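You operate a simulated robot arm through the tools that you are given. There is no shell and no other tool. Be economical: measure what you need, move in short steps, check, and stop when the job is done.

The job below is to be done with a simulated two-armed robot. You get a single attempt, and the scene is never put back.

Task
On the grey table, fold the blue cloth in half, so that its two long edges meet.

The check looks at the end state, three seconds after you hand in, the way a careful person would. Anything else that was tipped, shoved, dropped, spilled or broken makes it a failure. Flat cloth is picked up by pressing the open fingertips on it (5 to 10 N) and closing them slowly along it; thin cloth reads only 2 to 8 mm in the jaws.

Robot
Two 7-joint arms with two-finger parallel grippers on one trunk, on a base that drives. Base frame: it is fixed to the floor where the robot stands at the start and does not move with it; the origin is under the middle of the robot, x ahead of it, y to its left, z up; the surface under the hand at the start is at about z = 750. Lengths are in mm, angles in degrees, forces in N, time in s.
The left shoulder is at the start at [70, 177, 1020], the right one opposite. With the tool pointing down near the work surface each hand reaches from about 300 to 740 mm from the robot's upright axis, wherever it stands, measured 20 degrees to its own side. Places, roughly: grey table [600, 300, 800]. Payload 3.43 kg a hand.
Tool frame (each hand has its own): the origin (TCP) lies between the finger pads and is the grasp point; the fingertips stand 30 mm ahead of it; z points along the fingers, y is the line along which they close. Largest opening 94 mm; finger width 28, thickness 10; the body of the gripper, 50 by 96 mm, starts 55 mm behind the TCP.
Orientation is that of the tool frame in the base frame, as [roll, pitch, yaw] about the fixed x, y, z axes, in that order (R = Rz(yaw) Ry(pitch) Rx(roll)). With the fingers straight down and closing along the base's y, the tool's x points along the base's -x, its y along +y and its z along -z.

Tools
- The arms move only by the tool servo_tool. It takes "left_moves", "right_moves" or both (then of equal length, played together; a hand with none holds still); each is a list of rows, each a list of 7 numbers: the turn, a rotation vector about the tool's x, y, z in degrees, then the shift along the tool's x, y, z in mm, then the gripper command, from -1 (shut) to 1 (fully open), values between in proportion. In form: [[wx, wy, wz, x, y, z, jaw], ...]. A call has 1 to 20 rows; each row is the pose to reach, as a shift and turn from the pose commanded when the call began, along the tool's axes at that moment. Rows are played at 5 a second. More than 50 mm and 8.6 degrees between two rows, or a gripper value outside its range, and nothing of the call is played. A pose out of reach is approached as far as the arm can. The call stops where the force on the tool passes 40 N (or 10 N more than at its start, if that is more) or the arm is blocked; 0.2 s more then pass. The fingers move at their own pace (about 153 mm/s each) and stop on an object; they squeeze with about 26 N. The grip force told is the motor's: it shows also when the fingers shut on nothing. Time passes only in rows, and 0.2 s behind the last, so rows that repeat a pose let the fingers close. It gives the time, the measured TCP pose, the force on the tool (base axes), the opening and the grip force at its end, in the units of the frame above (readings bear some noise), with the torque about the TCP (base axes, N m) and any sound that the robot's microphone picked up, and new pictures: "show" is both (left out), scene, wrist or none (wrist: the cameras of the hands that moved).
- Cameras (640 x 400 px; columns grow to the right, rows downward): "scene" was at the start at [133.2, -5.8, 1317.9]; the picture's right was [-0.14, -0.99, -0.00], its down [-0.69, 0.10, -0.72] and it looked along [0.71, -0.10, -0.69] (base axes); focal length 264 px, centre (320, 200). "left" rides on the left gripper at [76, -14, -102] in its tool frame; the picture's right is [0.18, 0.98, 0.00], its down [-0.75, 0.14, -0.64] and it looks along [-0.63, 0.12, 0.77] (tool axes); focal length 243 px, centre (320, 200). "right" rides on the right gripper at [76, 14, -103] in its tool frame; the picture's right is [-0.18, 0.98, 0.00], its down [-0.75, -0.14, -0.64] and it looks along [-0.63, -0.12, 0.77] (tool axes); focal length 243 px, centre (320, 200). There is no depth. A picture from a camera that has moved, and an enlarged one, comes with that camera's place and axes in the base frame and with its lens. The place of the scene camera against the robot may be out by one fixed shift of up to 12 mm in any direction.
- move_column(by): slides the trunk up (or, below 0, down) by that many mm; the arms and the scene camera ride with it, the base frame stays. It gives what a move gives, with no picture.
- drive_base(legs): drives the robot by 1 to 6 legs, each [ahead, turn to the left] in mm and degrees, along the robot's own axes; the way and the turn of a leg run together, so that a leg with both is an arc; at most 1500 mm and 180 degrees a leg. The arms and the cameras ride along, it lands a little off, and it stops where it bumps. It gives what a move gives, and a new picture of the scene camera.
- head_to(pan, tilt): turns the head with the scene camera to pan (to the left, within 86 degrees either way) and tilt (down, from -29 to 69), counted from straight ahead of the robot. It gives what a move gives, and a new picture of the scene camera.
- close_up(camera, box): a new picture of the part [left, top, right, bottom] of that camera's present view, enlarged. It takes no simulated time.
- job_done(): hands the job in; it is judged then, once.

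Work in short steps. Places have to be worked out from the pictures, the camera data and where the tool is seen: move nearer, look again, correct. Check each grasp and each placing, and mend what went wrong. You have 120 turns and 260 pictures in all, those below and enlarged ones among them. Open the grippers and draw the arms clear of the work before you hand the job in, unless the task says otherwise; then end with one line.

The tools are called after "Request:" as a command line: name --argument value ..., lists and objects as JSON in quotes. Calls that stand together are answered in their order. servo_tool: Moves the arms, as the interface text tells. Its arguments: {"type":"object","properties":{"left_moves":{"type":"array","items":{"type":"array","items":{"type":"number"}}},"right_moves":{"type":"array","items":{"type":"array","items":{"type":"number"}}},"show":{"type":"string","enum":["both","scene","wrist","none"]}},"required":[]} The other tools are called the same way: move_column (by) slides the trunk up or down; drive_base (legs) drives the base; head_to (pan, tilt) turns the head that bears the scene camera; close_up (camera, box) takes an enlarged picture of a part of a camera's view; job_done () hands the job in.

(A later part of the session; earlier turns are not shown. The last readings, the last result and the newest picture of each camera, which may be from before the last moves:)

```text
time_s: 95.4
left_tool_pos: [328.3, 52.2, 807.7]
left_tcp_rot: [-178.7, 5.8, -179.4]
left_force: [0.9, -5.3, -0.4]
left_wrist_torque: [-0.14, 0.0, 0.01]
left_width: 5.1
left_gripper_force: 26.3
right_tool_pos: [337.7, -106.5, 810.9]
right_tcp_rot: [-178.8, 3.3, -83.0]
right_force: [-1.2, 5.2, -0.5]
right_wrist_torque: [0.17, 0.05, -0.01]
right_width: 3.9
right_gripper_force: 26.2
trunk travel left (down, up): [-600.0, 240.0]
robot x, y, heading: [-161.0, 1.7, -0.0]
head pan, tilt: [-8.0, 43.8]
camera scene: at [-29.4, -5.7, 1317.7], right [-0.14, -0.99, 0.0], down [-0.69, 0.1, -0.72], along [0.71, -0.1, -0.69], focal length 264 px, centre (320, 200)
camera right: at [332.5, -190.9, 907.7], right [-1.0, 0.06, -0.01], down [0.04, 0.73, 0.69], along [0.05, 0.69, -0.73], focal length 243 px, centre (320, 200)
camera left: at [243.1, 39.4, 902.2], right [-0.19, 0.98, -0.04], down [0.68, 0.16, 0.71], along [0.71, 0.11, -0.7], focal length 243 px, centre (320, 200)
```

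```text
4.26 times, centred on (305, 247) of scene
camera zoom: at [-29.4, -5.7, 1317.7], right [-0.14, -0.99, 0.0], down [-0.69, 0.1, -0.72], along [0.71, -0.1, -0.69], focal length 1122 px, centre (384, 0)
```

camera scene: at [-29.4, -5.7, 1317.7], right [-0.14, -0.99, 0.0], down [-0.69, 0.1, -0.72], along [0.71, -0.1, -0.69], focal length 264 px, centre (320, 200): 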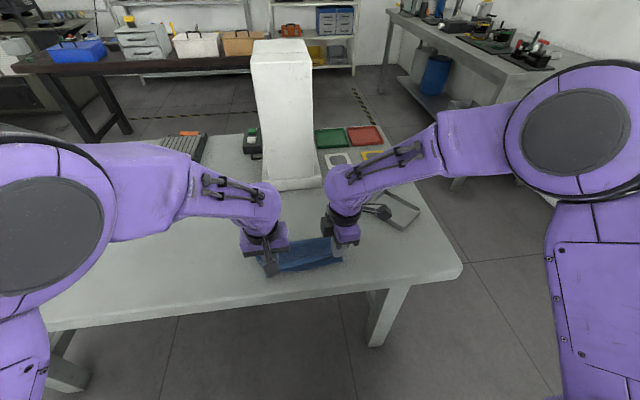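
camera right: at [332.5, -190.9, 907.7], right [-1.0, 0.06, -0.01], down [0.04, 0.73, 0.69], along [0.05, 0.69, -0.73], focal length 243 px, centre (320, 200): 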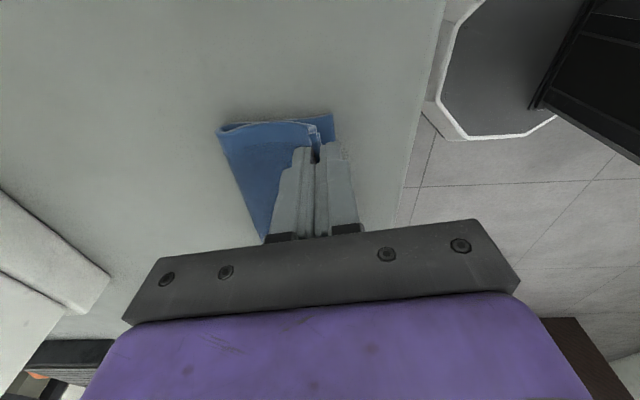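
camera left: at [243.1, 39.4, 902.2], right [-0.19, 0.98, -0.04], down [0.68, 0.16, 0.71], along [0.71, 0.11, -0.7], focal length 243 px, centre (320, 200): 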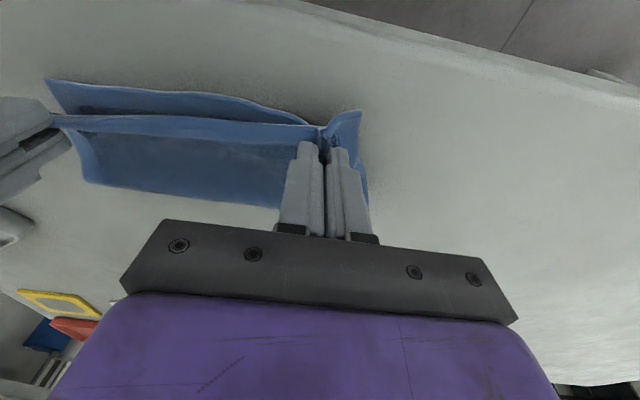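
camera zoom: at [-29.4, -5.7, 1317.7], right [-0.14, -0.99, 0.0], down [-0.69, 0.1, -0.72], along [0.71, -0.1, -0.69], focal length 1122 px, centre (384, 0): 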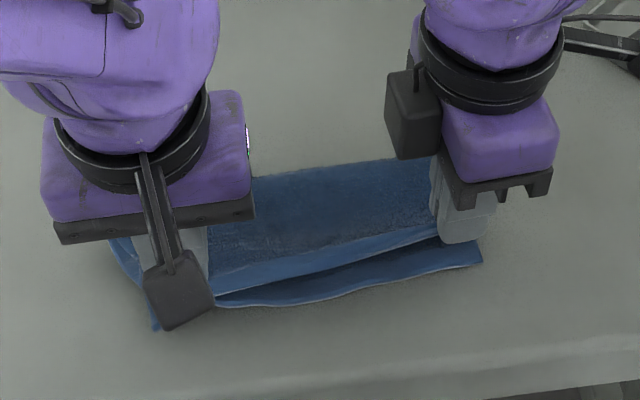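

The bottom layer now shows separated along most of the edge. I lift higher to see whether its left end comes along.

Request:
servo_tool --left_moves '[[0, 0, 0, -8, 0, -20, -1], [0, 0, 0, -20, 0, -40, -1], [0, 0, 0, -20, 0, -40, -1]]' --right_moves '[[0, 0, 0, 0, -5, -20, -1], [0, 0, 0, 0, -12, -37, -1], [0, 0, 0, 0, -12, -37, -1]]' --show "wrist"

Request:
close_up --camera "scene" --box '[230, 200, 380, 294]'

```text
time_s: 96.2
left_tool_pos: [342.3, 50.5, 849.9]
left_tcp_rot: [-179.3, 6.2, -179.9]
left_force: [0.2, -2.7, -0.5]
left_wrist_torque: [-0.05, 0.01, 0.0]
left_width: 5.5
left_gripper_force: 25.6
right_tool_pos: [349.1, -107.7, 848.7]
right_tcp_rot: [-179.0, 3.4, -83.0]
right_force: [0.3, 3.0, -0.6]
right_wrist_torque: [0.08, 0.03, -0.03]
right_width: 4.0
right_gripper_force: 25.6
trunk travel left (down, up): [-600.0, 240.0]
robot x, y, heading: [-164.6, -0.6, 0.4]
head pan, tilt: [-8.0, 43.8]
camera right: at [343.8, -191.5, 944.4], right [-1.0, 0.06, -0.01], down [0.04, 0.72, 0.69], along [0.05, 0.69, -0.73], focal length 243 px, centre (320, 200)
camera left: at [255.9, 36.8, 943.6], right [-0.18, 0.98, -0.03], down [0.68, 0.15, 0.72], along [0.71, 0.11, -0.7], focal length 243 px, centre (320, 200)
```

right: 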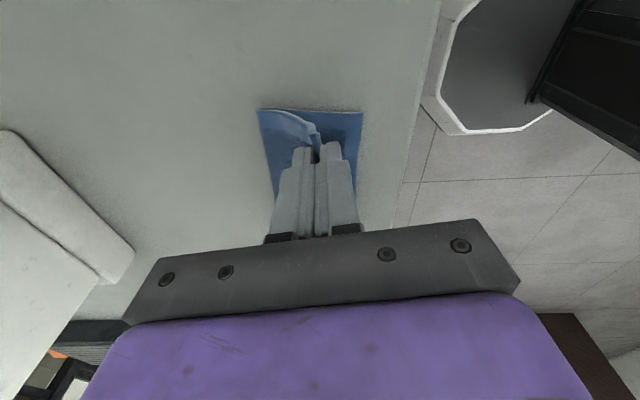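
left: 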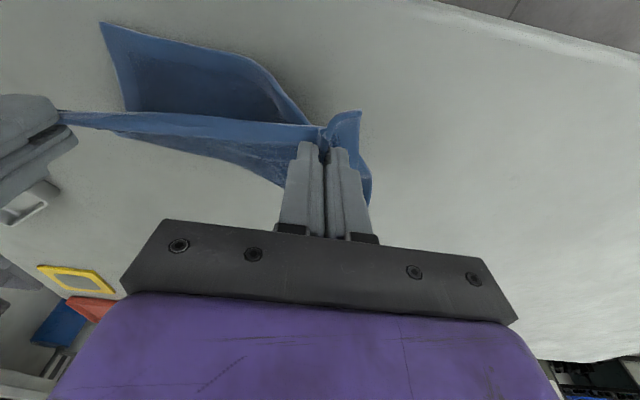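

```text
4.26 times, centred on (305, 247) of scene
camera zoom: at [-30.4, -5.7, 1317.9], right [-0.14, -0.99, 0.0], down [-0.69, 0.1, -0.72], along [0.71, -0.1, -0.69], focal length 1122 px, centre (384, 0)
```

zoom: 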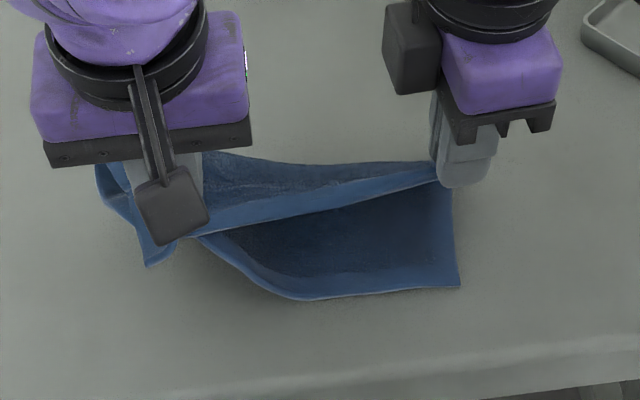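

The left did pinch both layers. I release it and lift clear, then use the right hand to swing the top layer back over so the cloth lies open for a clean refold.

Request:
servo_tool --left_moves '[[0, 0, 0, 0, 0, 15, -1], [0, 0, 0, 0, 0, 30, -0.8], [0, 0, 0, 0, 0, 30, -0.5], [0, 0, 0, 0, 0, 30, -0.2], [0, 0, 0, 0, 0, 0, -0.2], [0, 0, 0, 0, 20, -40, -0.2], [0, 0, 0, 0, 60, -60, -0.2], [0, 0, 0, 0, 100, -60, -0.2]]' --right_moves '[[0, 0, 0, 0, 0, 0, -1], [0, 0, 0, 0, 0, 0, -1], [0, 0, 0, 0, 0, 0, -1], [0, 0, 0, 0, 0, 0, -1], [0, 0, 0, 0, 0, 0, -1], [0, 0, 0, 0, 0, 0, -1], [0, 0, 0, 0, 0, 0, -1], [0, 0, 0, 0, 0, 0, -1]]'

Request:
close_up --camera "scene" --box '[230, 200, 380, 294]'

```text
time_s: 98.0
left_tool_pos: [335.5, 152.5, 906.9]
left_tcp_rot: [-179.2, 6.2, 179.9]
left_force: [0.5, 1.4, 0.2]
left_wrist_torque: [0.0, -0.02, -0.01]
left_width: 37.7
left_gripper_force: 0.2
right_tool_pos: [349.7, -106.5, 847.7]
right_tcp_rot: [-178.9, 3.3, -83.0]
right_force: [-0.6, 0.6, 0.1]
right_wrist_torque: [-0.01, 0.01, -0.01]
right_width: 3.6
right_gripper_force: 26.4
trunk travel left (down, up): [-600.0, 240.0]
robot x, y, heading: [-163.3, 0.7, 0.0]
head pan, tilt: [-8.0, 43.8]
camera scene: at [-30.1, -4.1, 1317.8], right [-0.14, -0.99, 0.0], down [-0.69, 0.09, -0.72], along [0.71, -0.1, -0.69], focal length 264 px, centre (320, 200)
camera right: at [343.9, -190.4, 944.3], right [-1.0, 0.06, -0.01], down [0.04, 0.73, 0.69], along [0.05, 0.69, -0.73], focal length 243 px, centre (320, 200)
camera left: at [250.1, 138.8, 1000.6], right [-0.18, 0.98, -0.03], down [0.68, 0.15, 0.72], along [0.71, 0.11, -0.7], focal length 243 px, centre (320, 200)
```

scene: 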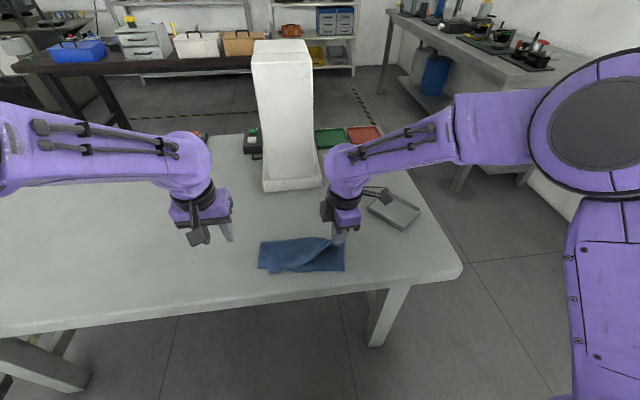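
right: 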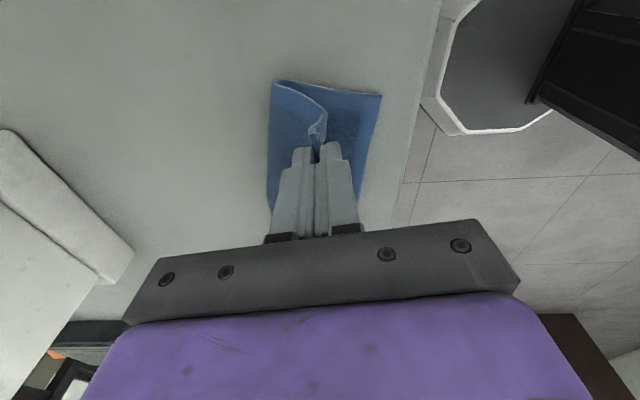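
left: 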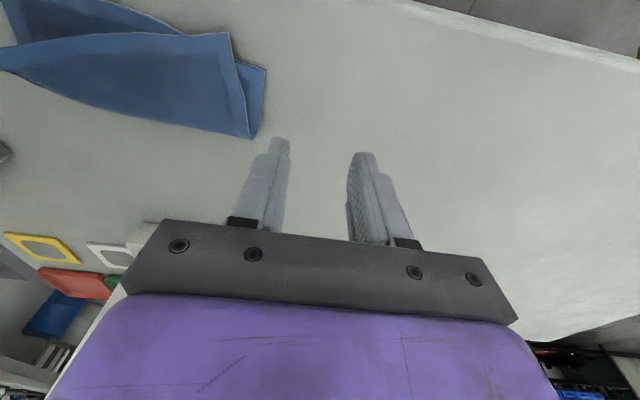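

```text
4.26 times, centred on (305, 247) of scene
camera zoom: at [-30.1, -4.1, 1317.8], right [-0.14, -0.99, 0.0], down [-0.69, 0.09, -0.72], along [0.71, -0.1, -0.69], focal length 1122 px, centre (384, 0)
```

zoom: 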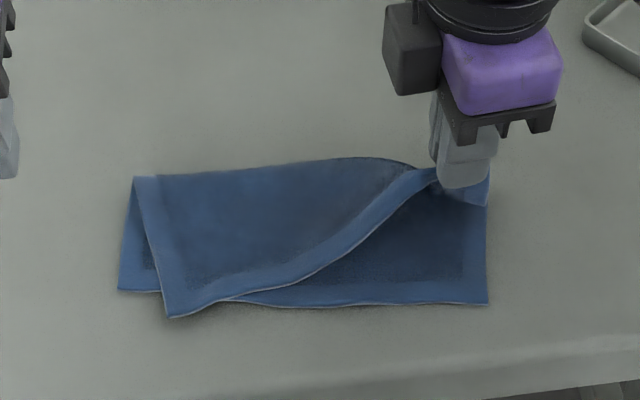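

The bottom layer is lying flat now. I swing the right hand's corner back over toward +x to open the cloth.

Request:
servo_tool --right_moves '[[0, 0, 0, 1, -20, -15, -1], [0, 0, 0, 2, -40, -25, -1], [0, 0, 0, 4, -62, -28, -1], [0, 0, 0, 6, -84, -24, -1], [0, 0, 0, 8, -104, -12, -1], [0, 0, 0, 10, -122, 6, -1], [0, 0, 0, 10, -138, 26, -1], [0, 0, 0, 10, -150, 46, -1], [0, 0, 0, 10, -156, 54, -1], [0, 0, 0, 10, -156, 54, -1]]' --show "scene"

Request:
close_up --camera "scene" --box '[220, 180, 380, 280]'

```text
time_s: 100.2
left_tool_pos: [335.9, 151.6, 906.9]
left_tcp_rot: [-179.2, 6.0, -179.8]
left_force: [0.8, -0.5, -0.3]
left_wrist_torque: [-0.01, 0.04, 0.02]
left_width: 37.5
left_gripper_force: 0.2
right_tool_pos: [504.6, -96.1, 796.4]
right_tcp_rot: [-178.8, 3.5, -83.1]
right_force: [-0.5, -0.1, -0.5]
right_wrist_torque: [0.01, 0.02, -0.01]
right_width: 3.9
right_gripper_force: 25.9
trunk travel left (down, up): [-600.0, 240.0]
robot x, y, heading: [-160.0, -1.4, 0.1]
head pan, tilt: [-8.0, 43.8]
camera scene: at [-30.5, -5.6, 1317.9], right [-0.14, -0.99, 0.0], down [-0.69, 0.1, -0.72], along [0.71, -0.1, -0.69], focal length 264 px, centre (320, 200)
```

scene: 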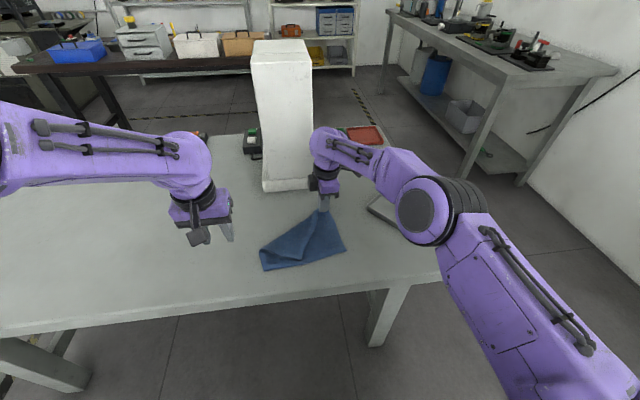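

```text
4.00 times, centred on (300, 230) of scene
camera zoom: at [-30.5, -5.6, 1317.9], right [-0.14, -0.99, 0.0], down [-0.69, 0.1, -0.72], along [0.71, -0.1, -0.69], focal length 1054 px, centre (400, 80)
```

zoom: 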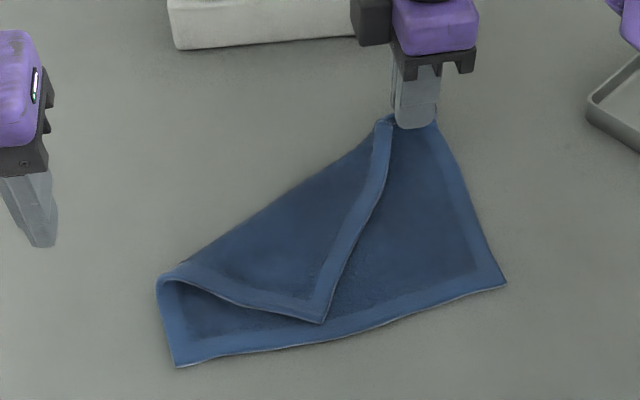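

The loose top-left corner now lies at about [345,−19] on the sheet's interior, where the lower layer isn't at a free edge. I bring the left hand over that flap to pinch only the top layer.

Request:
servo_tool --left_moves '[[0, 1, 0, -5, -30, 10, -0.36], [0, 2, 0, -10, -60, 25, -0.36], [0, 3.5, 0, -15, -90, 45, -0.36], [0, 5, 0, -20, -120, 70, -0.36], [0, 6, 0, -25.3, -147.5, 103, -0.36], [0, 6, 0, -25.3, -147.5, 103, -0.36]]' --show "wrist"

Request:
close_up --camera "scene" --box '[220, 180, 380, 280]'

```text
time_s: 101.6
left_tool_pos: [373.4, 2.6, 812.3]
left_tcp_rot: [-178.8, 0.1, -179.5]
left_force: [-0.1, 0.3, 0.0]
left_wrist_torque: [-0.02, 0.0, 0.06]
left_width: 29.7
left_gripper_force: 0.0
right_tool_pos: [504.1, -96.8, 798.4]
right_tcp_rot: [-178.9, 3.4, -83.0]
right_force: [-0.1, 0.7, 0.9]
right_wrist_torque: [0.01, 0.0, 0.01]
right_width: 3.6
right_gripper_force: 25.6
trunk travel left (down, up): [-600.0, 240.0]
robot x, y, heading: [-165.0, -0.6, -0.2]
head pan, tilt: [-8.0, 43.8]
camera left: at [297.8, -10.7, 914.3], right [-0.19, 0.98, -0.02], down [0.75, 0.16, 0.64], along [0.63, 0.11, -0.77], focal length 243 px, centre (320, 200)
```

left: 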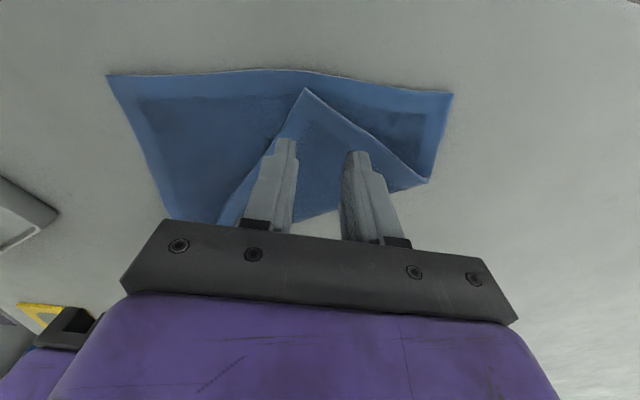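

```text
4.00 times, centred on (300, 230) of scene
camera zoom: at [-31.1, -5.4, 1318.0], right [-0.14, -0.99, 0.0], down [-0.69, 0.1, -0.72], along [0.72, -0.1, -0.69], focal length 1054 px, centre (400, 80)
```

zoom: 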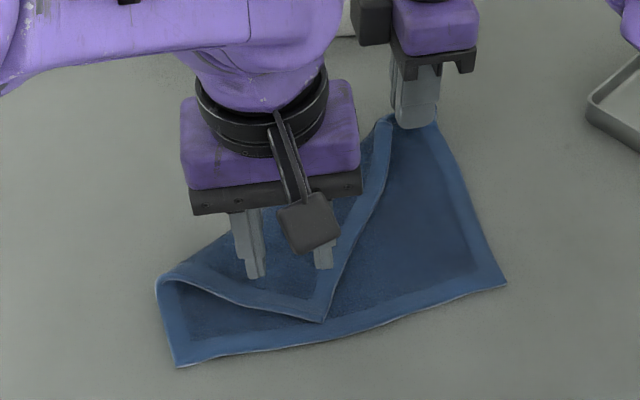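

Both tips are over the flap. I lower to light contact.

Request:
servo_tool --left_moves '[[0, 0, 0, 0, 3, 12, -0.36], [0, 0, 0, 0, 3, 22, -0.36], [0, 0, 0, 0, 3, 26, -0.36], [0, 0, 0, 0, 3, 26, -0.36]]' --show "none"

Request:
close_up --camera "left" --box '[180, 60, 460, 235]'

```text
time_s: 102.6
left_tool_pos: [372.6, 5.9, 784.5]
left_tcp_rot: [-179.2, 0.3, -179.6]
left_force: [1.2, -0.3, 13.3]
left_wrist_torque: [0.07, -0.07, -0.01]
left_width: 29.7
left_gripper_force: 0.0
right_tool_pos: [504.6, -96.1, 798.1]
right_tcp_rot: [-178.9, 3.4, -83.0]
right_force: [-0.5, -0.5, -0.2]
right_wrist_torque: [0.01, 0.0, 0.0]
right_width: 4.0
right_gripper_force: 25.7
trunk travel left (down, up): [-600.0, 240.0]
robot x, y, heading: [-163.5, 0.7, 0.2]
head pan, tilt: [-8.0, 43.8]
```

```text
2.29 times, centred on (320, 148) of left
camera zoom: at [297.1, -7.4, 887.8], right [-0.19, 0.98, -0.02], down [0.75, 0.16, 0.64], along [0.64, 0.11, -0.76], focal length 555 px, centre (320, 320)
```

zoom: 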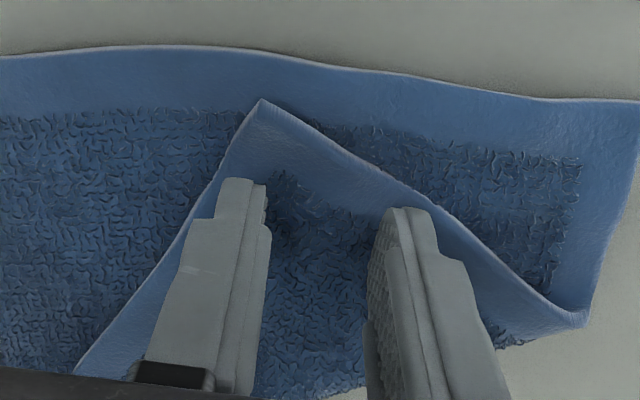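

Ideal placement. I ease to about 8 N and close slowly.

Request:
servo_tool --left_moves '[[0, 0, 0, 0, 0, -0.7, -0.4], [0, 0, 0, 0, 0, -0.7, -0.45], [0, 0, 0, 0, 0, -0.7, -0.5], [0, 0, 0, 0, 0, -0.7, -0.55], [0, 0, 0, 0, 0, -0.7, -0.6], [0, 0, 0, 0, 0, -0.7, -0.65], [0, 0, 0, 0, 0, -0.7, -0.7], [0, 0, 0, 0, 0, -0.7, -0.75], [0, 0, 0, 0, 0, -0.7, -0.8], [0, 0, 0, 0, 0, -0.7, -0.85], [0, 0, 0, 0, 0, -0.7, -0.9], [0, 0, 0, 0, 0, -0.7, -0.95], [0, 0, 0, 0, 0, -0.7, -1], [0, 0, 0, 0, 0, -0.7, -1], [0, 0, 0, 0, 0, -20, -1], [0, 0, 0, 0, 0, -40, -1], [0, 0, 0, 0, 0, -40, -1]]' --show "wrist"

Request:
close_up --camera "scene" --box '[220, 180, 380, 280]'

```text
time_s: 106.2
left_tool_pos: [375.0, 5.8, 823.7]
left_tcp_rot: [-179.0, 0.1, -179.9]
left_force: [1.8, -1.3, -0.1]
left_wrist_torque: [-0.01, -0.04, 0.0]
left_width: 5.9
left_gripper_force: 26.3
right_tool_pos: [506.3, -96.2, 797.2]
right_tcp_rot: [-178.9, 3.5, -83.0]
right_force: [-0.6, 0.9, 0.6]
right_wrist_torque: [0.05, 0.07, 0.02]
right_width: 3.8
right_gripper_force: 26.4
trunk travel left (down, up): [-600.0, 240.0]
robot x, y, heading: [-161.6, -0.0, 0.3]
head pan, tilt: [-8.0, 43.8]
camera left: at [297.7, -7.7, 925.7], right [-0.19, 0.98, -0.01], down [0.75, 0.15, 0.64], along [0.63, 0.11, -0.77], focal length 243 px, centre (320, 200)
```

left: 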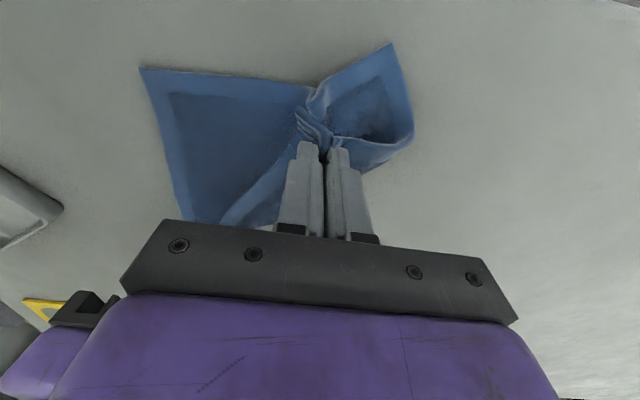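

```text
4.00 times, centred on (300, 230) of scene
camera zoom: at [-29.6, -5.7, 1317.7], right [-0.14, -0.99, 0.0], down [-0.69, 0.1, -0.72], along [0.71, -0.1, -0.69], focal length 1054 px, centre (400, 80)
```

zoom: 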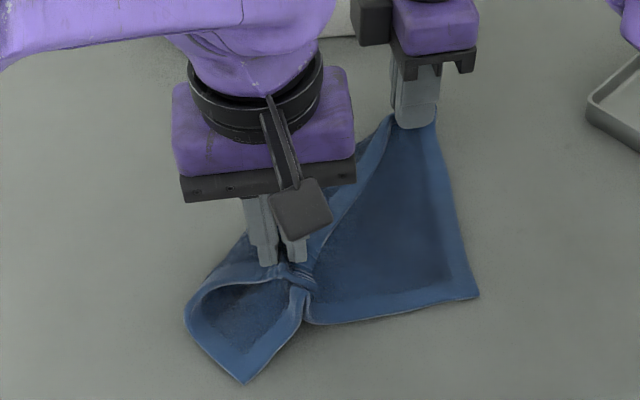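

It caught both layers again, as the cloth clings to itself. I set it down and release the left; then I'll hang the whole cloth from the right corner so gravity unfolds it, and trail it out flat.

Request:
servo_tool --left_moves '[[0, 0, 0, 0, 0, 20, -1], [0, 0, 0, 0, 0, 36, -1], [0, 0, 0, 0, 0, 36, -0.8], [0, 0, 0, 0, 0, 36, -0.5], [0, 0, 0, 0, 0, 36, -0.3], [0, 0, 0, 0, 0, 0, -0.2], [0, 0, 0, 0, 0, -40, -0.2], [0, 0, 0, 0, 40, -75, -0.2], [0, 0, 0, 10, 85, -80, -0.2], [0, 0, 0, 30, 130, -80, -0.2], [0, 0, 0, 50, 175, -80, -0.2], [0, 0, 0, 50, 220, -80, -0.2]]' --show "none"

Request:
servo_tool --right_moves '[[0, 0, 0, -6, 10, -30, -1], [0, 0, 0, -14, 22, -62, -1], [0, 0, 0, -24, 36, -94, -1], [0, 0, 0, -36, 50, -126, -1], [0, 0, 0, -48, 64, -158, -1], [0, 0, 0, -60, 78, -190, -1], [0, 0, 0, -72, 92, -220, -1], [0, 0, 0, -80, 105, -245, -1], [0, 0, 0, -80, 105, -245, -1], [0, 0, 0, -80, 105, -245, -1]]' --show "scene"

```text
refused: row 8 steps farther than a row can; nothing moved
```

```text
time_s: 107.8
left_tool_pos: [378.3, 5.3, 831.0]
left_tcp_rot: [-178.4, 1.1, -179.5]
left_force: [-0.2, -6.2, 21.9]
left_wrist_torque: [-0.4, -0.63, -0.24]
left_width: 5.8
left_gripper_force: 25.9
right_tool_pos: [401.6, -47.6, 1011.4]
right_tcp_rot: [-179.9, 3.1, -82.9]
right_force: [7.2, -2.5, -29.5]
right_wrist_torque: [0.5, 0.02, 0.1]
right_width: 2.1
right_gripper_force: 26.0
trunk travel left (down, up): [-600.0, 240.0]
robot x, y, heading: [-162.1, -1.5, 0.4]
head pan, tilt: [-8.0, 43.8]
stopped in row 8 (left hand): the force on the tool passed its limit at 48 N (the readings are from after the stop); the commanded pose is now the measured one
camera scene: at [-30.8, -5.5, 1317.9], right [-0.14, -0.99, 0.0], down [-0.69, 0.1, -0.72], along [0.71, -0.1, -0.69], focal length 264 px, centre (320, 200)
```

scene: 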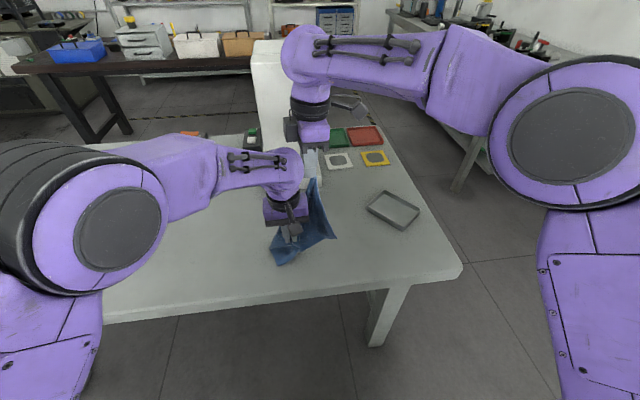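

The left release was refused, so the cloth went taut between hands (still gripped). I open the left now and move it away, letting the cloth hang from the right.

Request:
servo_tool --left_moves '[[0, 0, 0, 0, 0, 0, -0.6], [0, 0, 0, 0, 0, 0, 0], [0, 0, 0, 10, 0, 0, 0.3], [0, 0, 0, 40, 0, -10, 0.3], [0, 0, 0, 70, 20, -25, 0.3], [0, 0, 0, 80, 60, -40, 0.3], [0, 0, 0, 80, 100, -50, 0.3], [0, 0, 0, 80, 140, -50, 0.3], [0, 0, 0, 80, 180, -50, 0.3], [0, 0, 0, 80, 220, -50, 0.3]]' --show "scene"

```text
time_s: 110.0
left_tool_pos: [295.1, 225.9, 873.8]
left_tcp_rot: [-178.7, 0.7, -179.8]
left_force: [0.3, 0.2, -0.8]
left_wrist_torque: [0.0, -0.02, 0.01]
left_width: 61.1
left_gripper_force: 0.0
right_tool_pos: [402.2, -46.4, 1015.1]
right_tcp_rot: [-179.3, 3.2, -82.9]
right_force: [0.0, 0.4, 0.7]
right_wrist_torque: [0.0, -0.01, -0.01]
right_width: 2.3
right_gripper_force: 26.2
trunk travel left (down, up): [-600.0, 240.0]
robot x, y, heading: [-165.6, -2.6, 0.1]
head pan, tilt: [-8.0, 43.8]
camera scene: at [-30.4, -4.3, 1317.9], right [-0.14, -0.99, 0.0], down [-0.69, 0.09, -0.72], along [0.71, -0.1, -0.69], focal length 264 px, centre (320, 200)
```

scene: 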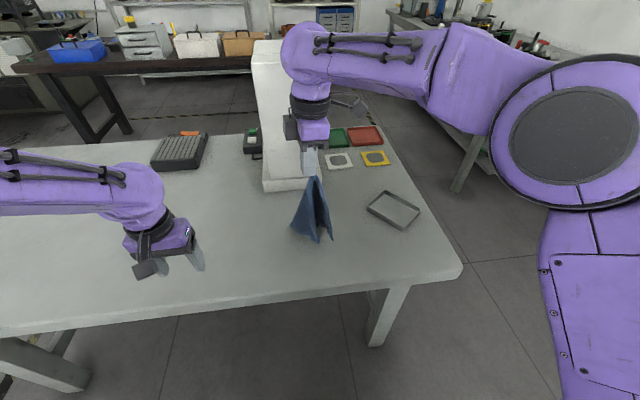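

The cloth hangs from the right corner. A close look at how it hangs before laying it out.

Request:
close_up --camera "scene" --box '[250, 140, 390, 260]'

Request:
close_up --camera "left" --box '[0, 0, 640, 400]'

Request:
close_up --camera "right" --box '[160, 0, 480, 200]'

```text
3.33 times, centred on (320, 200) of scene
camera zoom: at [-30.4, -4.3, 1317.9], right [-0.14, -0.99, 0.0], down [-0.69, 0.09, -0.72], along [0.71, -0.1, -0.69], focal length 878 px, centre (320, 200)
```

zoom: 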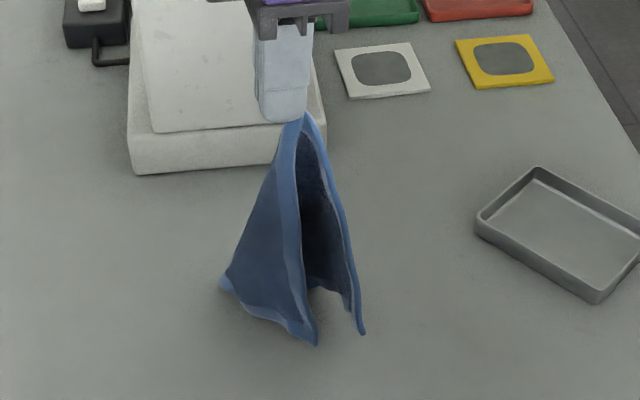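

```text
1.00 times, centred on (320, 200) of left (not enlarged: the box is as wide or as high as the picture)
camera zoom: at [217.6, 213.4, 975.9], right [-0.19, 0.98, -0.02], down [0.75, 0.16, 0.65], along [0.64, 0.1, -0.76], focal length 243 px, centre (320, 200)
```

zoom: 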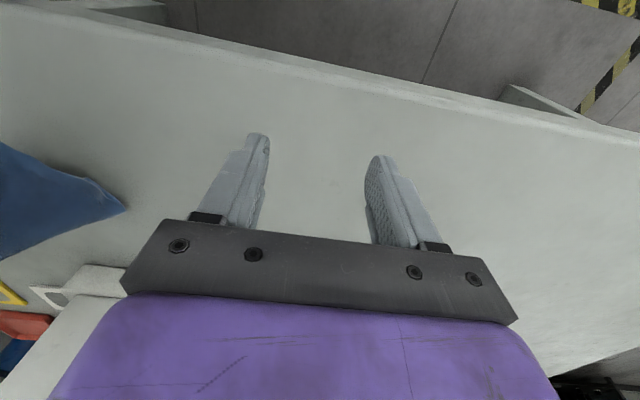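

```text
2.00 times, centred on (320, 100) of right
camera zoom: at [398.4, -130.6, 1111.6], right [-1.0, 0.06, 0.0], down [0.05, 0.73, 0.68], along [0.04, 0.68, -0.73], focal length 485 px, centre (320, 400)
```

zoom: 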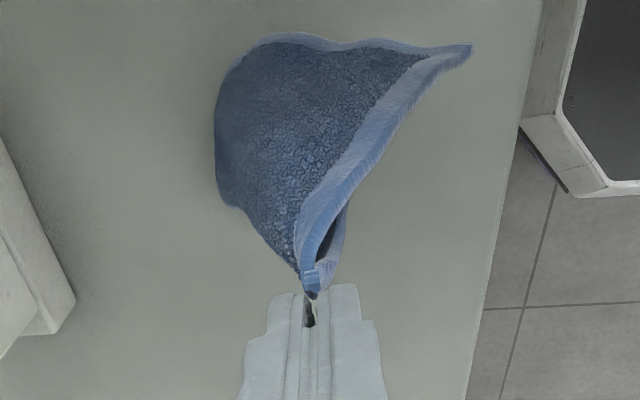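

The right jaw holds the far-right corner; the far-left and near-right corners hang toward me and the opposite corner rests on the table. I lower the right corner outward (+x, −y) so the sheet spreads on the table and I can see which corners are free.

Request:
servo_tool --right_moves '[[0, 0, 0, 14, -3, 22, -1], [0, 0, 0, 28, -6, 44, -1], [0, 0, 0, 42, -10, 68, -1], [0, 0, 0, 56, -13, 92, -1], [0, 0, 0, 70, -16, 118, -1], [0, 0, 0, 84, -20, 144, -1], [0, 0, 0, 98, -24, 170, -1], [0, 0, 0, 109, -26, 190, -1], [0, 0, 0, 125, -30, 205, -1], [0, 0, 0, 125, -30, 205, -1]]' --show "scene"

Request:
close_up --camera "scene" --box '[240, 170, 400, 270]'

```text
time_s: 112.2
left_tool_pos: [294.9, 224.8, 874.6]
left_tcp_rot: [-178.7, 0.7, -179.8]
left_force: [-0.1, 0.3, 0.1]
left_wrist_torque: [0.02, 0.0, 0.02]
left_width: 60.9
left_gripper_force: 0.2
right_tool_pos: [447.8, -157.1, 803.7]
right_tcp_rot: [-179.4, 3.2, -83.0]
right_force: [-0.4, -0.2, 1.1]
right_wrist_torque: [0.02, -0.04, -0.06]
right_width: 2.5
right_gripper_force: 26.1
trunk travel left (down, up): [-600.0, 240.0]
robot x, y, heading: [-163.5, 2.3, 0.4]
head pan, tilt: [-8.0, 43.8]
camera scene: at [-30.7, -5.1, 1317.9], right [-0.14, -0.99, 0.0], down [-0.69, 0.1, -0.72], along [0.71, -0.1, -0.69], focal length 264 px, centre (320, 200)
```

scene: 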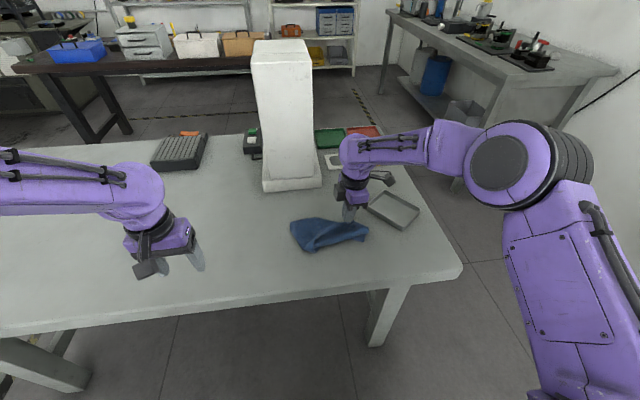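

```text
4.00 times, centred on (320, 220) of scene
camera zoom: at [-30.7, -5.1, 1317.9], right [-0.14, -0.99, 0.0], down [-0.69, 0.1, -0.72], along [0.71, -0.1, -0.69], focal length 1054 px, centre (320, 120)
```

zoom: 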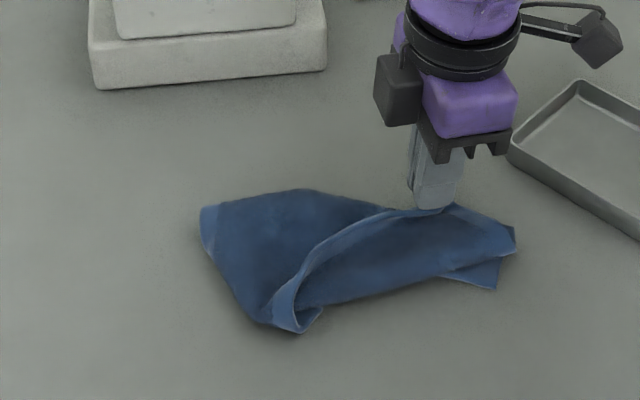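

B (far-left corner, curled, about [365,−58]) sticks out as a single layer beside the right-held corner. I bring the left hand above it for a close look.

Request:
servo_tool --left_moves '[[0, 0, 0, -10, -40, 0, 0], [0, 0, 0, -20, -80, 0, -0.2], [0, 0, 0, -30, -120, 0, -0.2], [0, 0, 0, -40, -160, 0, -0.2], [0, 0, 0, -50, -200, 0, -0.2], [0, 0, 0, -60, -235, 5, -0.2], [0, 0, 0, -70, -265, 15, -0.2], [0, 0, 0, -70, -265, 15, -0.2]]' --show "wrist"

Request:
close_up --camera "left" --box '[160, 0, 480, 200]'

```text
time_s: 114.0
left_tool_pos: [376.9, -27.3, 880.1]
left_tcp_rot: [-175.5, 0.6, -176.9]
left_force: [-0.7, 0.3, 0.0]
left_wrist_torque: [0.03, 0.02, -0.02]
left_width: 37.5
left_gripper_force: 0.1
right_tool_pos: [447.3, -155.7, 804.3]
right_tcp_rot: [-179.4, 3.4, -82.9]
right_force: [-1.0, 0.0, 0.0]
right_wrist_torque: [0.03, -0.03, 0.03]
right_width: 2.5
right_gripper_force: 26.0
trunk travel left (down, up): [-600.0, 240.0]
robot x, y, heading: [-161.4, 1.2, 0.2]
head pan, tilt: [-8.0, 43.8]
camera left: at [301.9, -38.7, 981.8], right [-0.24, 0.97, -0.08], down [0.74, 0.23, 0.64], along [0.63, 0.09, -0.77], focal length 243 px, centre (320, 200)
```

left: 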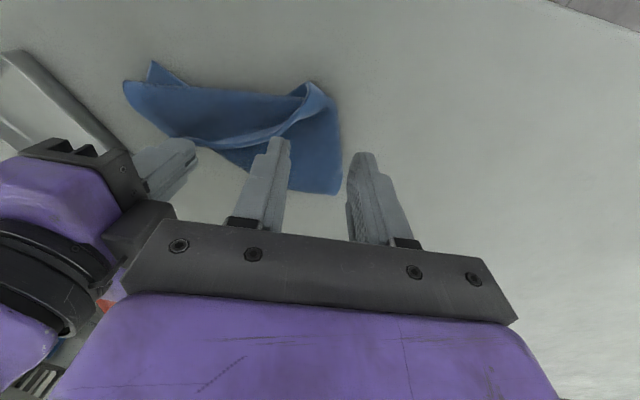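

```text
2.00 times, centred on (320, 100) of left
camera zoom: at [301.9, -38.7, 981.8], right [-0.24, 0.97, -0.08], down [0.74, 0.23, 0.64], along [0.63, 0.09, -0.77], focal length 485 px, centre (320, 400)
```

zoom: 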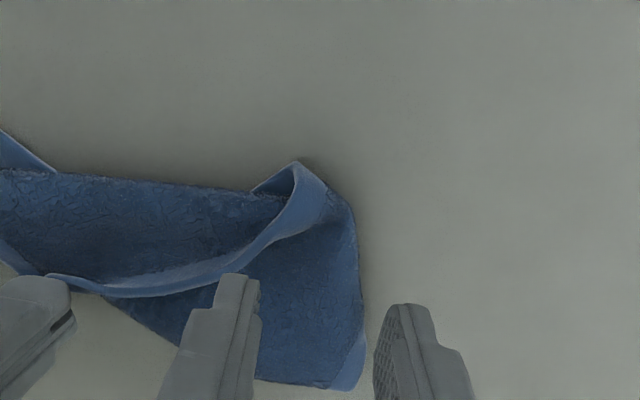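

The left arm is at its inboard limit there. I'll re-hang the cloth and lay it again ~80–100 mm further to the left, dragging the held corner along −y so the far edge stretches out; left moves clear first.

Request:
servo_tool --left_moves '[[0, 0, 0, 10, 40, -5, -0.2], [0, 0, 0, 20, 80, -5, -0.2], [0, 0, 0, 30, 120, -5, -0.2], [0, 0, 0, 40, 160, -5, -0.2], [0, 0, 0, 50, 200, -5, -0.2], [0, 0, 0, 60, 240, -5, -0.2], [0, 0, 0, 70, 280, -5, -0.2], [0, 0, 0, 70, 290, -5, -0.2], [0, 0, 0, 70, 290, -5, -0.2], [0, 0, 0, 70, 290, -5, -0.2], [0, 0, 0, 70, 290, -5, -0.2]]' --right_moves '[[0, 0, 0, 0, 0, -10, -1], [0, 0, 0, 0, 0, -20, -1], [0, 0, 0, -25.4, 1.9, -50, -1], [0, 0, 0, -51.1, 5.8, -88, -1], [0, 0, 0, -76.9, 10.7, -125, -1], [0, 0, 0, -102.7, 15.6, -160, -1], [0, 0, 0, -133.4, 18.9, -192, -1], [0, 0, 0, -168.7, 19.6, -214, -1], [0, 0, 0, -204, 20.3, -218, -1], [0, 0, 0, -204, 20.3, -218, -1], [0, 0, 0, -204, 20.3, -218, -1]]' --show "scene"

Request:
close_up --camera "scene" --box '[210, 140, 370, 260]'

```text
time_s: 116.4
left_tool_pos: [293.0, 251.7, 861.0]
left_tcp_rot: [-178.7, 0.7, -179.8]
left_force: [-0.1, -0.1, -0.2]
left_wrist_torque: [-0.04, -0.02, -0.02]
left_width: 38.0
left_gripper_force: 0.0
right_tool_pos: [400.7, 31.7, 1033.6]
right_tcp_rot: [-179.3, 3.3, -82.9]
right_force: [0.5, 0.3, -0.3]
right_wrist_torque: [-0.02, -0.03, 0.01]
right_width: 2.1
right_gripper_force: 25.7
trunk travel left (down, up): [-600.0, 240.0]
robot x, y, heading: [-163.7, -1.9, 0.1]
head pan, tilt: [-8.0, 43.8]
camera scene: at [-30.2, -5.1, 1317.9], right [-0.14, -0.99, 0.0], down [-0.69, 0.1, -0.72], along [0.71, -0.1, -0.69], focal length 264 px, centre (320, 200)
```

scene: 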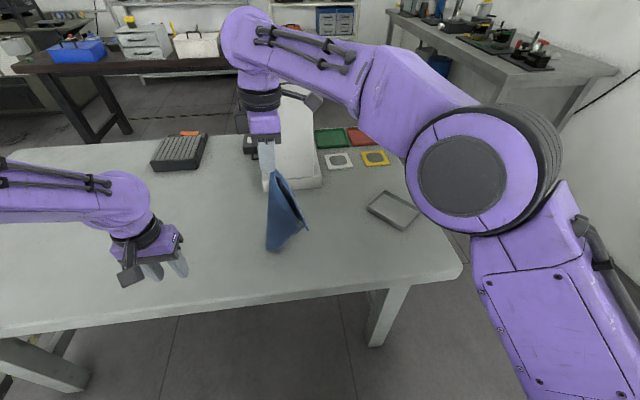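

```text
3.33 times, centred on (290, 200) of scene
camera zoom: at [-30.2, -5.1, 1317.9], right [-0.14, -0.99, 0.0], down [-0.69, 0.1, -0.72], along [0.71, -0.1, -0.69], focal length 878 px, centre (420, 200)
```

zoom: 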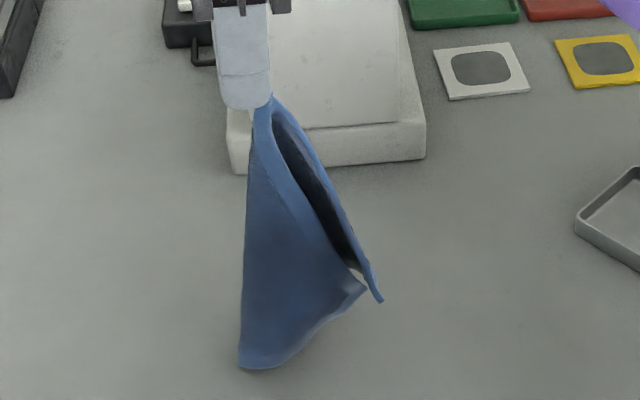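

A is now on the left under the jaw with the other two corners hanging to the right. I lower the held corner toward −y and +x so the sheet settles as a folded triangle; then I can flip its free top corner over.

Request:
servo_tool --right_moves '[[0, 0, 0, 16, -3, 24, -1], [0, 0, 0, 32, -6, 48, -1], [0, 0, 0, 50, -9, 74, -1], [0, 0, 0, 68, -12, 100, -1], [0, 0, 0, 86, -15, 128, -1], [0, 0, 0, 104, -18, 156, -1], [0, 0, 0, 122, -21, 184, -1], [0, 0, 0, 140, -24, 210, -1], [0, 0, 0, 158, -26, 228, -1], [0, 0, 0, 176, -28, 236, -1], [0, 0, 0, 190, -28, 238, -1], [0, 0, 0, 190, -28, 238, -1]]' --show "scene"

Request:
close_up --camera "scene" --box '[230, 170, 390, 270]'

```text
time_s: 119.0
left_tool_pos: [291.7, 253.4, 861.7]
left_tcp_rot: [-178.7, 0.8, -179.7]
left_force: [0.7, -0.1, 0.7]
left_wrist_torque: [-0.05, -0.03, -0.01]
left_width: 37.4
left_gripper_force: 0.0
right_tool_pos: [455.1, -140.2, 785.3]
right_tcp_rot: [-179.0, 3.1, -82.9]
right_force: [1.4, 3.3, 17.2]
right_wrist_torque: [0.12, -0.1, 0.04]
right_width: 2.4
right_gripper_force: 26.0
trunk travel left (down, up): [-600.0, 240.0]
robot x, y, heading: [-162.9, 0.1, -0.0]
head pan, tilt: [-8.0, 43.8]
camera scene: at [-32.8, -3.9, 1318.3], right [-0.14, -0.99, 0.0], down [-0.68, 0.09, -0.72], along [0.72, -0.1, -0.69], focal length 264 px, centre (320, 200)
```

scene: 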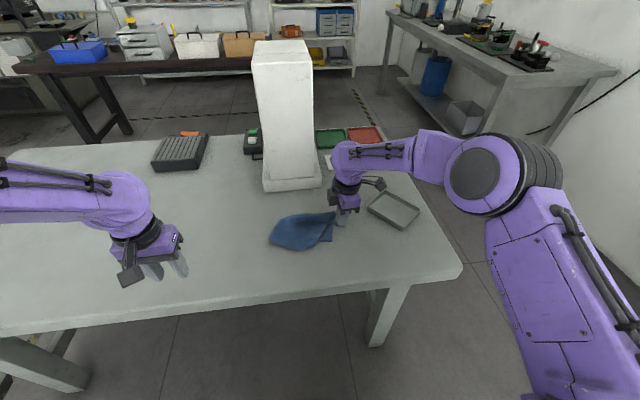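

```text
4.00 times, centred on (310, 220) of scene
camera zoom: at [-32.8, -3.9, 1318.3], right [-0.14, -0.99, 0.0], down [-0.68, 0.09, -0.72], along [0.72, -0.1, -0.69], focal length 1054 px, centre (360, 120)
```

zoom: 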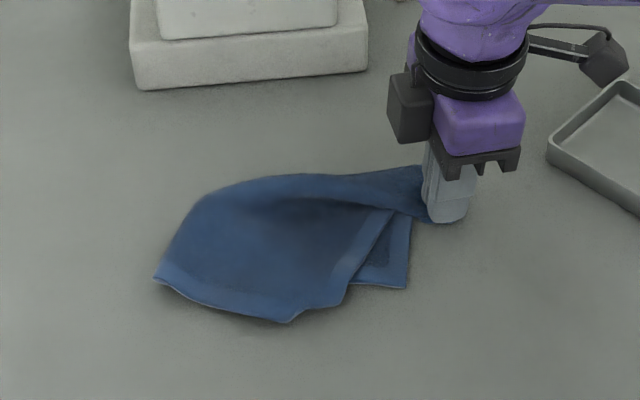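

Now it lies as a neat folded triangle: right corner J at the jaw, A at [428,59], top corner B near [387,−44] protruding as a single layer. I release J and bring the right hand above B.

Request:
servo_tool --right_moves '[[0, 0, 0, 0, 0, -3, -1], [0, 0, 0, 0, 0, -3, -0.8], [0, 0, 0, 0, 0, -3, -0.5], [0, 0, 0, 0, 0, -3, -0.3], [0, 0, 0, 0, 0, -40, -0.3], [0, 0, 0, 0, 0, -75, -0.3], [0, 0, 0, -32, 19, -80, -0.3], [0, 0, 0, -64, 38, -80, -0.3], [0, 0, 0, -92, 56, -80, -0.3], [0, 0, 0, -92, 56, -80, -0.3]]'

Request:
close_up --camera "right" --box '[120, 0, 480, 220]'

```text
time_s: 121.2
left_tool_pos: [294.6, 252.3, 861.2]
left_tcp_rot: [-178.7, 0.6, -179.9]
left_force: [-0.6, 1.0, -0.2]
left_wrist_torque: [0.02, 0.01, 0.01]
left_width: 37.4
left_gripper_force: 0.1
right_tool_pos: [386.6, -61.8, 867.8]
right_tcp_rot: [-179.4, 3.3, -82.9]
right_force: [-0.5, 0.5, 0.0]
right_wrist_torque: [0.01, 0.03, 0.01]
right_width: 32.9
right_gripper_force: 0.0
trunk travel left (down, up): [-600.0, 240.0]
robot x, y, heading: [-165.5, -2.2, 0.2]
head pan, tilt: [-8.0, 43.8]
camera scene: at [-29.9, -6.0, 1317.8], right [-0.14, -0.99, 0.0], down [-0.69, 0.1, -0.72], along [0.71, -0.1, -0.69], focal length 264 px, centre (320, 200)
camera right: at [382.8, -145.0, 964.7], right [-1.0, 0.06, 0.0], down [0.05, 0.73, 0.69], along [0.04, 0.68, -0.73], focal length 243 px, centre (320, 200)
```

scene: 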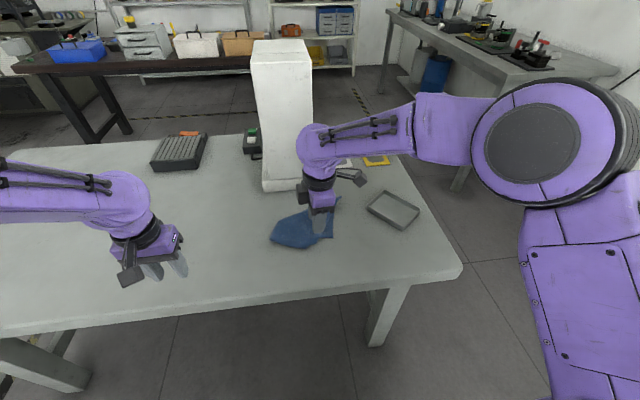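
right: 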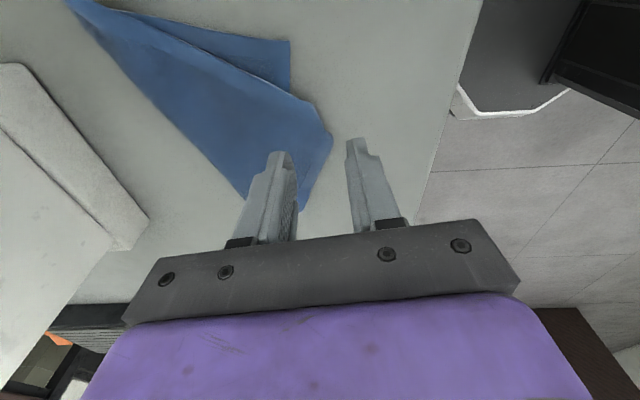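

```text
1.78 times, centred on (300, 110) of right
camera zoom: at [382.8, -145.0, 964.7], right [-1.0, 0.06, 0.0], down [0.05, 0.73, 0.69], along [0.04, 0.68, -0.73], focal length 431 px, centre (356, 360)
```

zoom: 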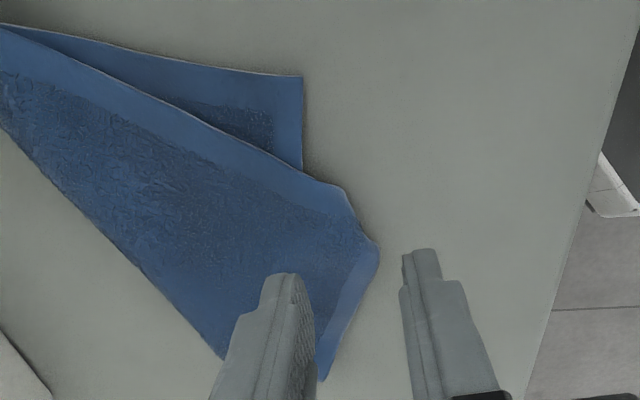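

Clear view: B's strip is single-layer for about 34 mm (x≈377–414 at y≈−30). I descend onto that strip with an 18 mm opening.

Request:
servo_tool --right_moves '[[0, 0, 0, -14, -5, 25, -0.62], [0, 0, 0, -25.7, -10, 50, -0.62], [0, 0, 0, -25.7, -10.2, 77, -0.62], [0, 0, 0, -25.7, -10.2, 77, -0.62]]' --show "none"

Request:
close_up --camera "right" --box '[160, 40, 480, 220]'

```text
time_s: 122.2
left_tool_pos: [293.2, 251.1, 861.1]
left_tcp_rot: [-178.8, 0.7, -179.8]
left_force: [0.0, -0.2, 0.7]
left_wrist_torque: [-0.02, 0.03, 0.01]
left_width: 37.5
left_gripper_force: 0.1
right_tool_pos: [395.8, -29.7, 791.7]
right_tcp_rot: [-179.3, 3.2, -83.0]
right_force: [-0.1, -0.1, 0.6]
right_wrist_torque: [0.0, -0.02, 0.01]
right_width: 18.0
right_gripper_force: 0.1
trunk travel left (down, up): [-600.0, 240.0]
robot x, y, heading: [-162.6, -1.6, 0.2]
head pan, tilt: [-8.0, 43.8]
```

```text
2.00 times, centred on (320, 130) of right
camera zoom: at [391.6, -113.7, 888.8], right [-1.0, 0.06, 0.0], down [0.05, 0.73, 0.68], along [0.04, 0.68, -0.73], focal length 485 px, centre (320, 340)
```

zoom: 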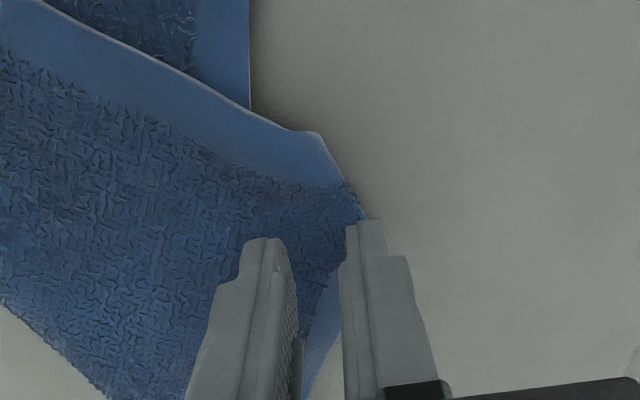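

The tips are at the protruding corner. I shift 8 mm toward the corner and 4 mm inward, then press.

Request:
servo_tool --right_moves '[[0, 0, 0, 8, -4, 0, -0.62], [0, 0, 0, 8.3, -4, 4, -0.62], [0, 0, 0, 8.5, -4, 7.5, -0.62], [0, 0, 0, 8.5, -4, 7.5, -0.62]]' --show "none"

Request:
close_up --camera "right" --box '[160, 40, 480, 220]'

```text
time_s: 123.2
left_tool_pos: [293.6, 251.6, 861.9]
left_tcp_rot: [-178.7, 0.8, -179.7]
left_force: [-0.2, 0.6, 0.3]
left_wrist_torque: [0.01, 0.03, 0.0]
left_width: 37.5
left_gripper_force: 0.1
right_tool_pos: [400.0, -35.5, 784.7]
right_tcp_rot: [-179.3, 3.3, -83.1]
right_force: [2.5, -0.2, 7.6]
right_wrist_torque: [-0.07, -0.12, 0.03]
right_width: 17.8
right_gripper_force: 0.2
trunk travel left (down, up): [-600.0, 240.0]
robot x, y, heading: [-162.7, -1.6, -0.0]
head pan, tilt: [-8.0, 43.8]
```

```text
2.00 times, centred on (320, 130) of right
camera zoom: at [395.3, -120.7, 882.6], right [-1.0, 0.06, 0.0], down [0.04, 0.73, 0.69], along [0.04, 0.68, -0.73], focal length 485 px, centre (320, 340)
```

zoom: 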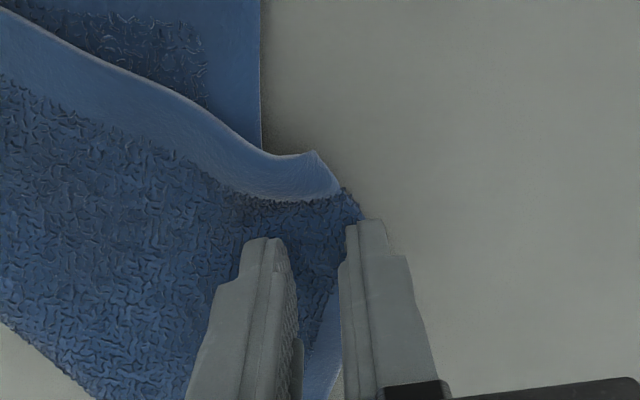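

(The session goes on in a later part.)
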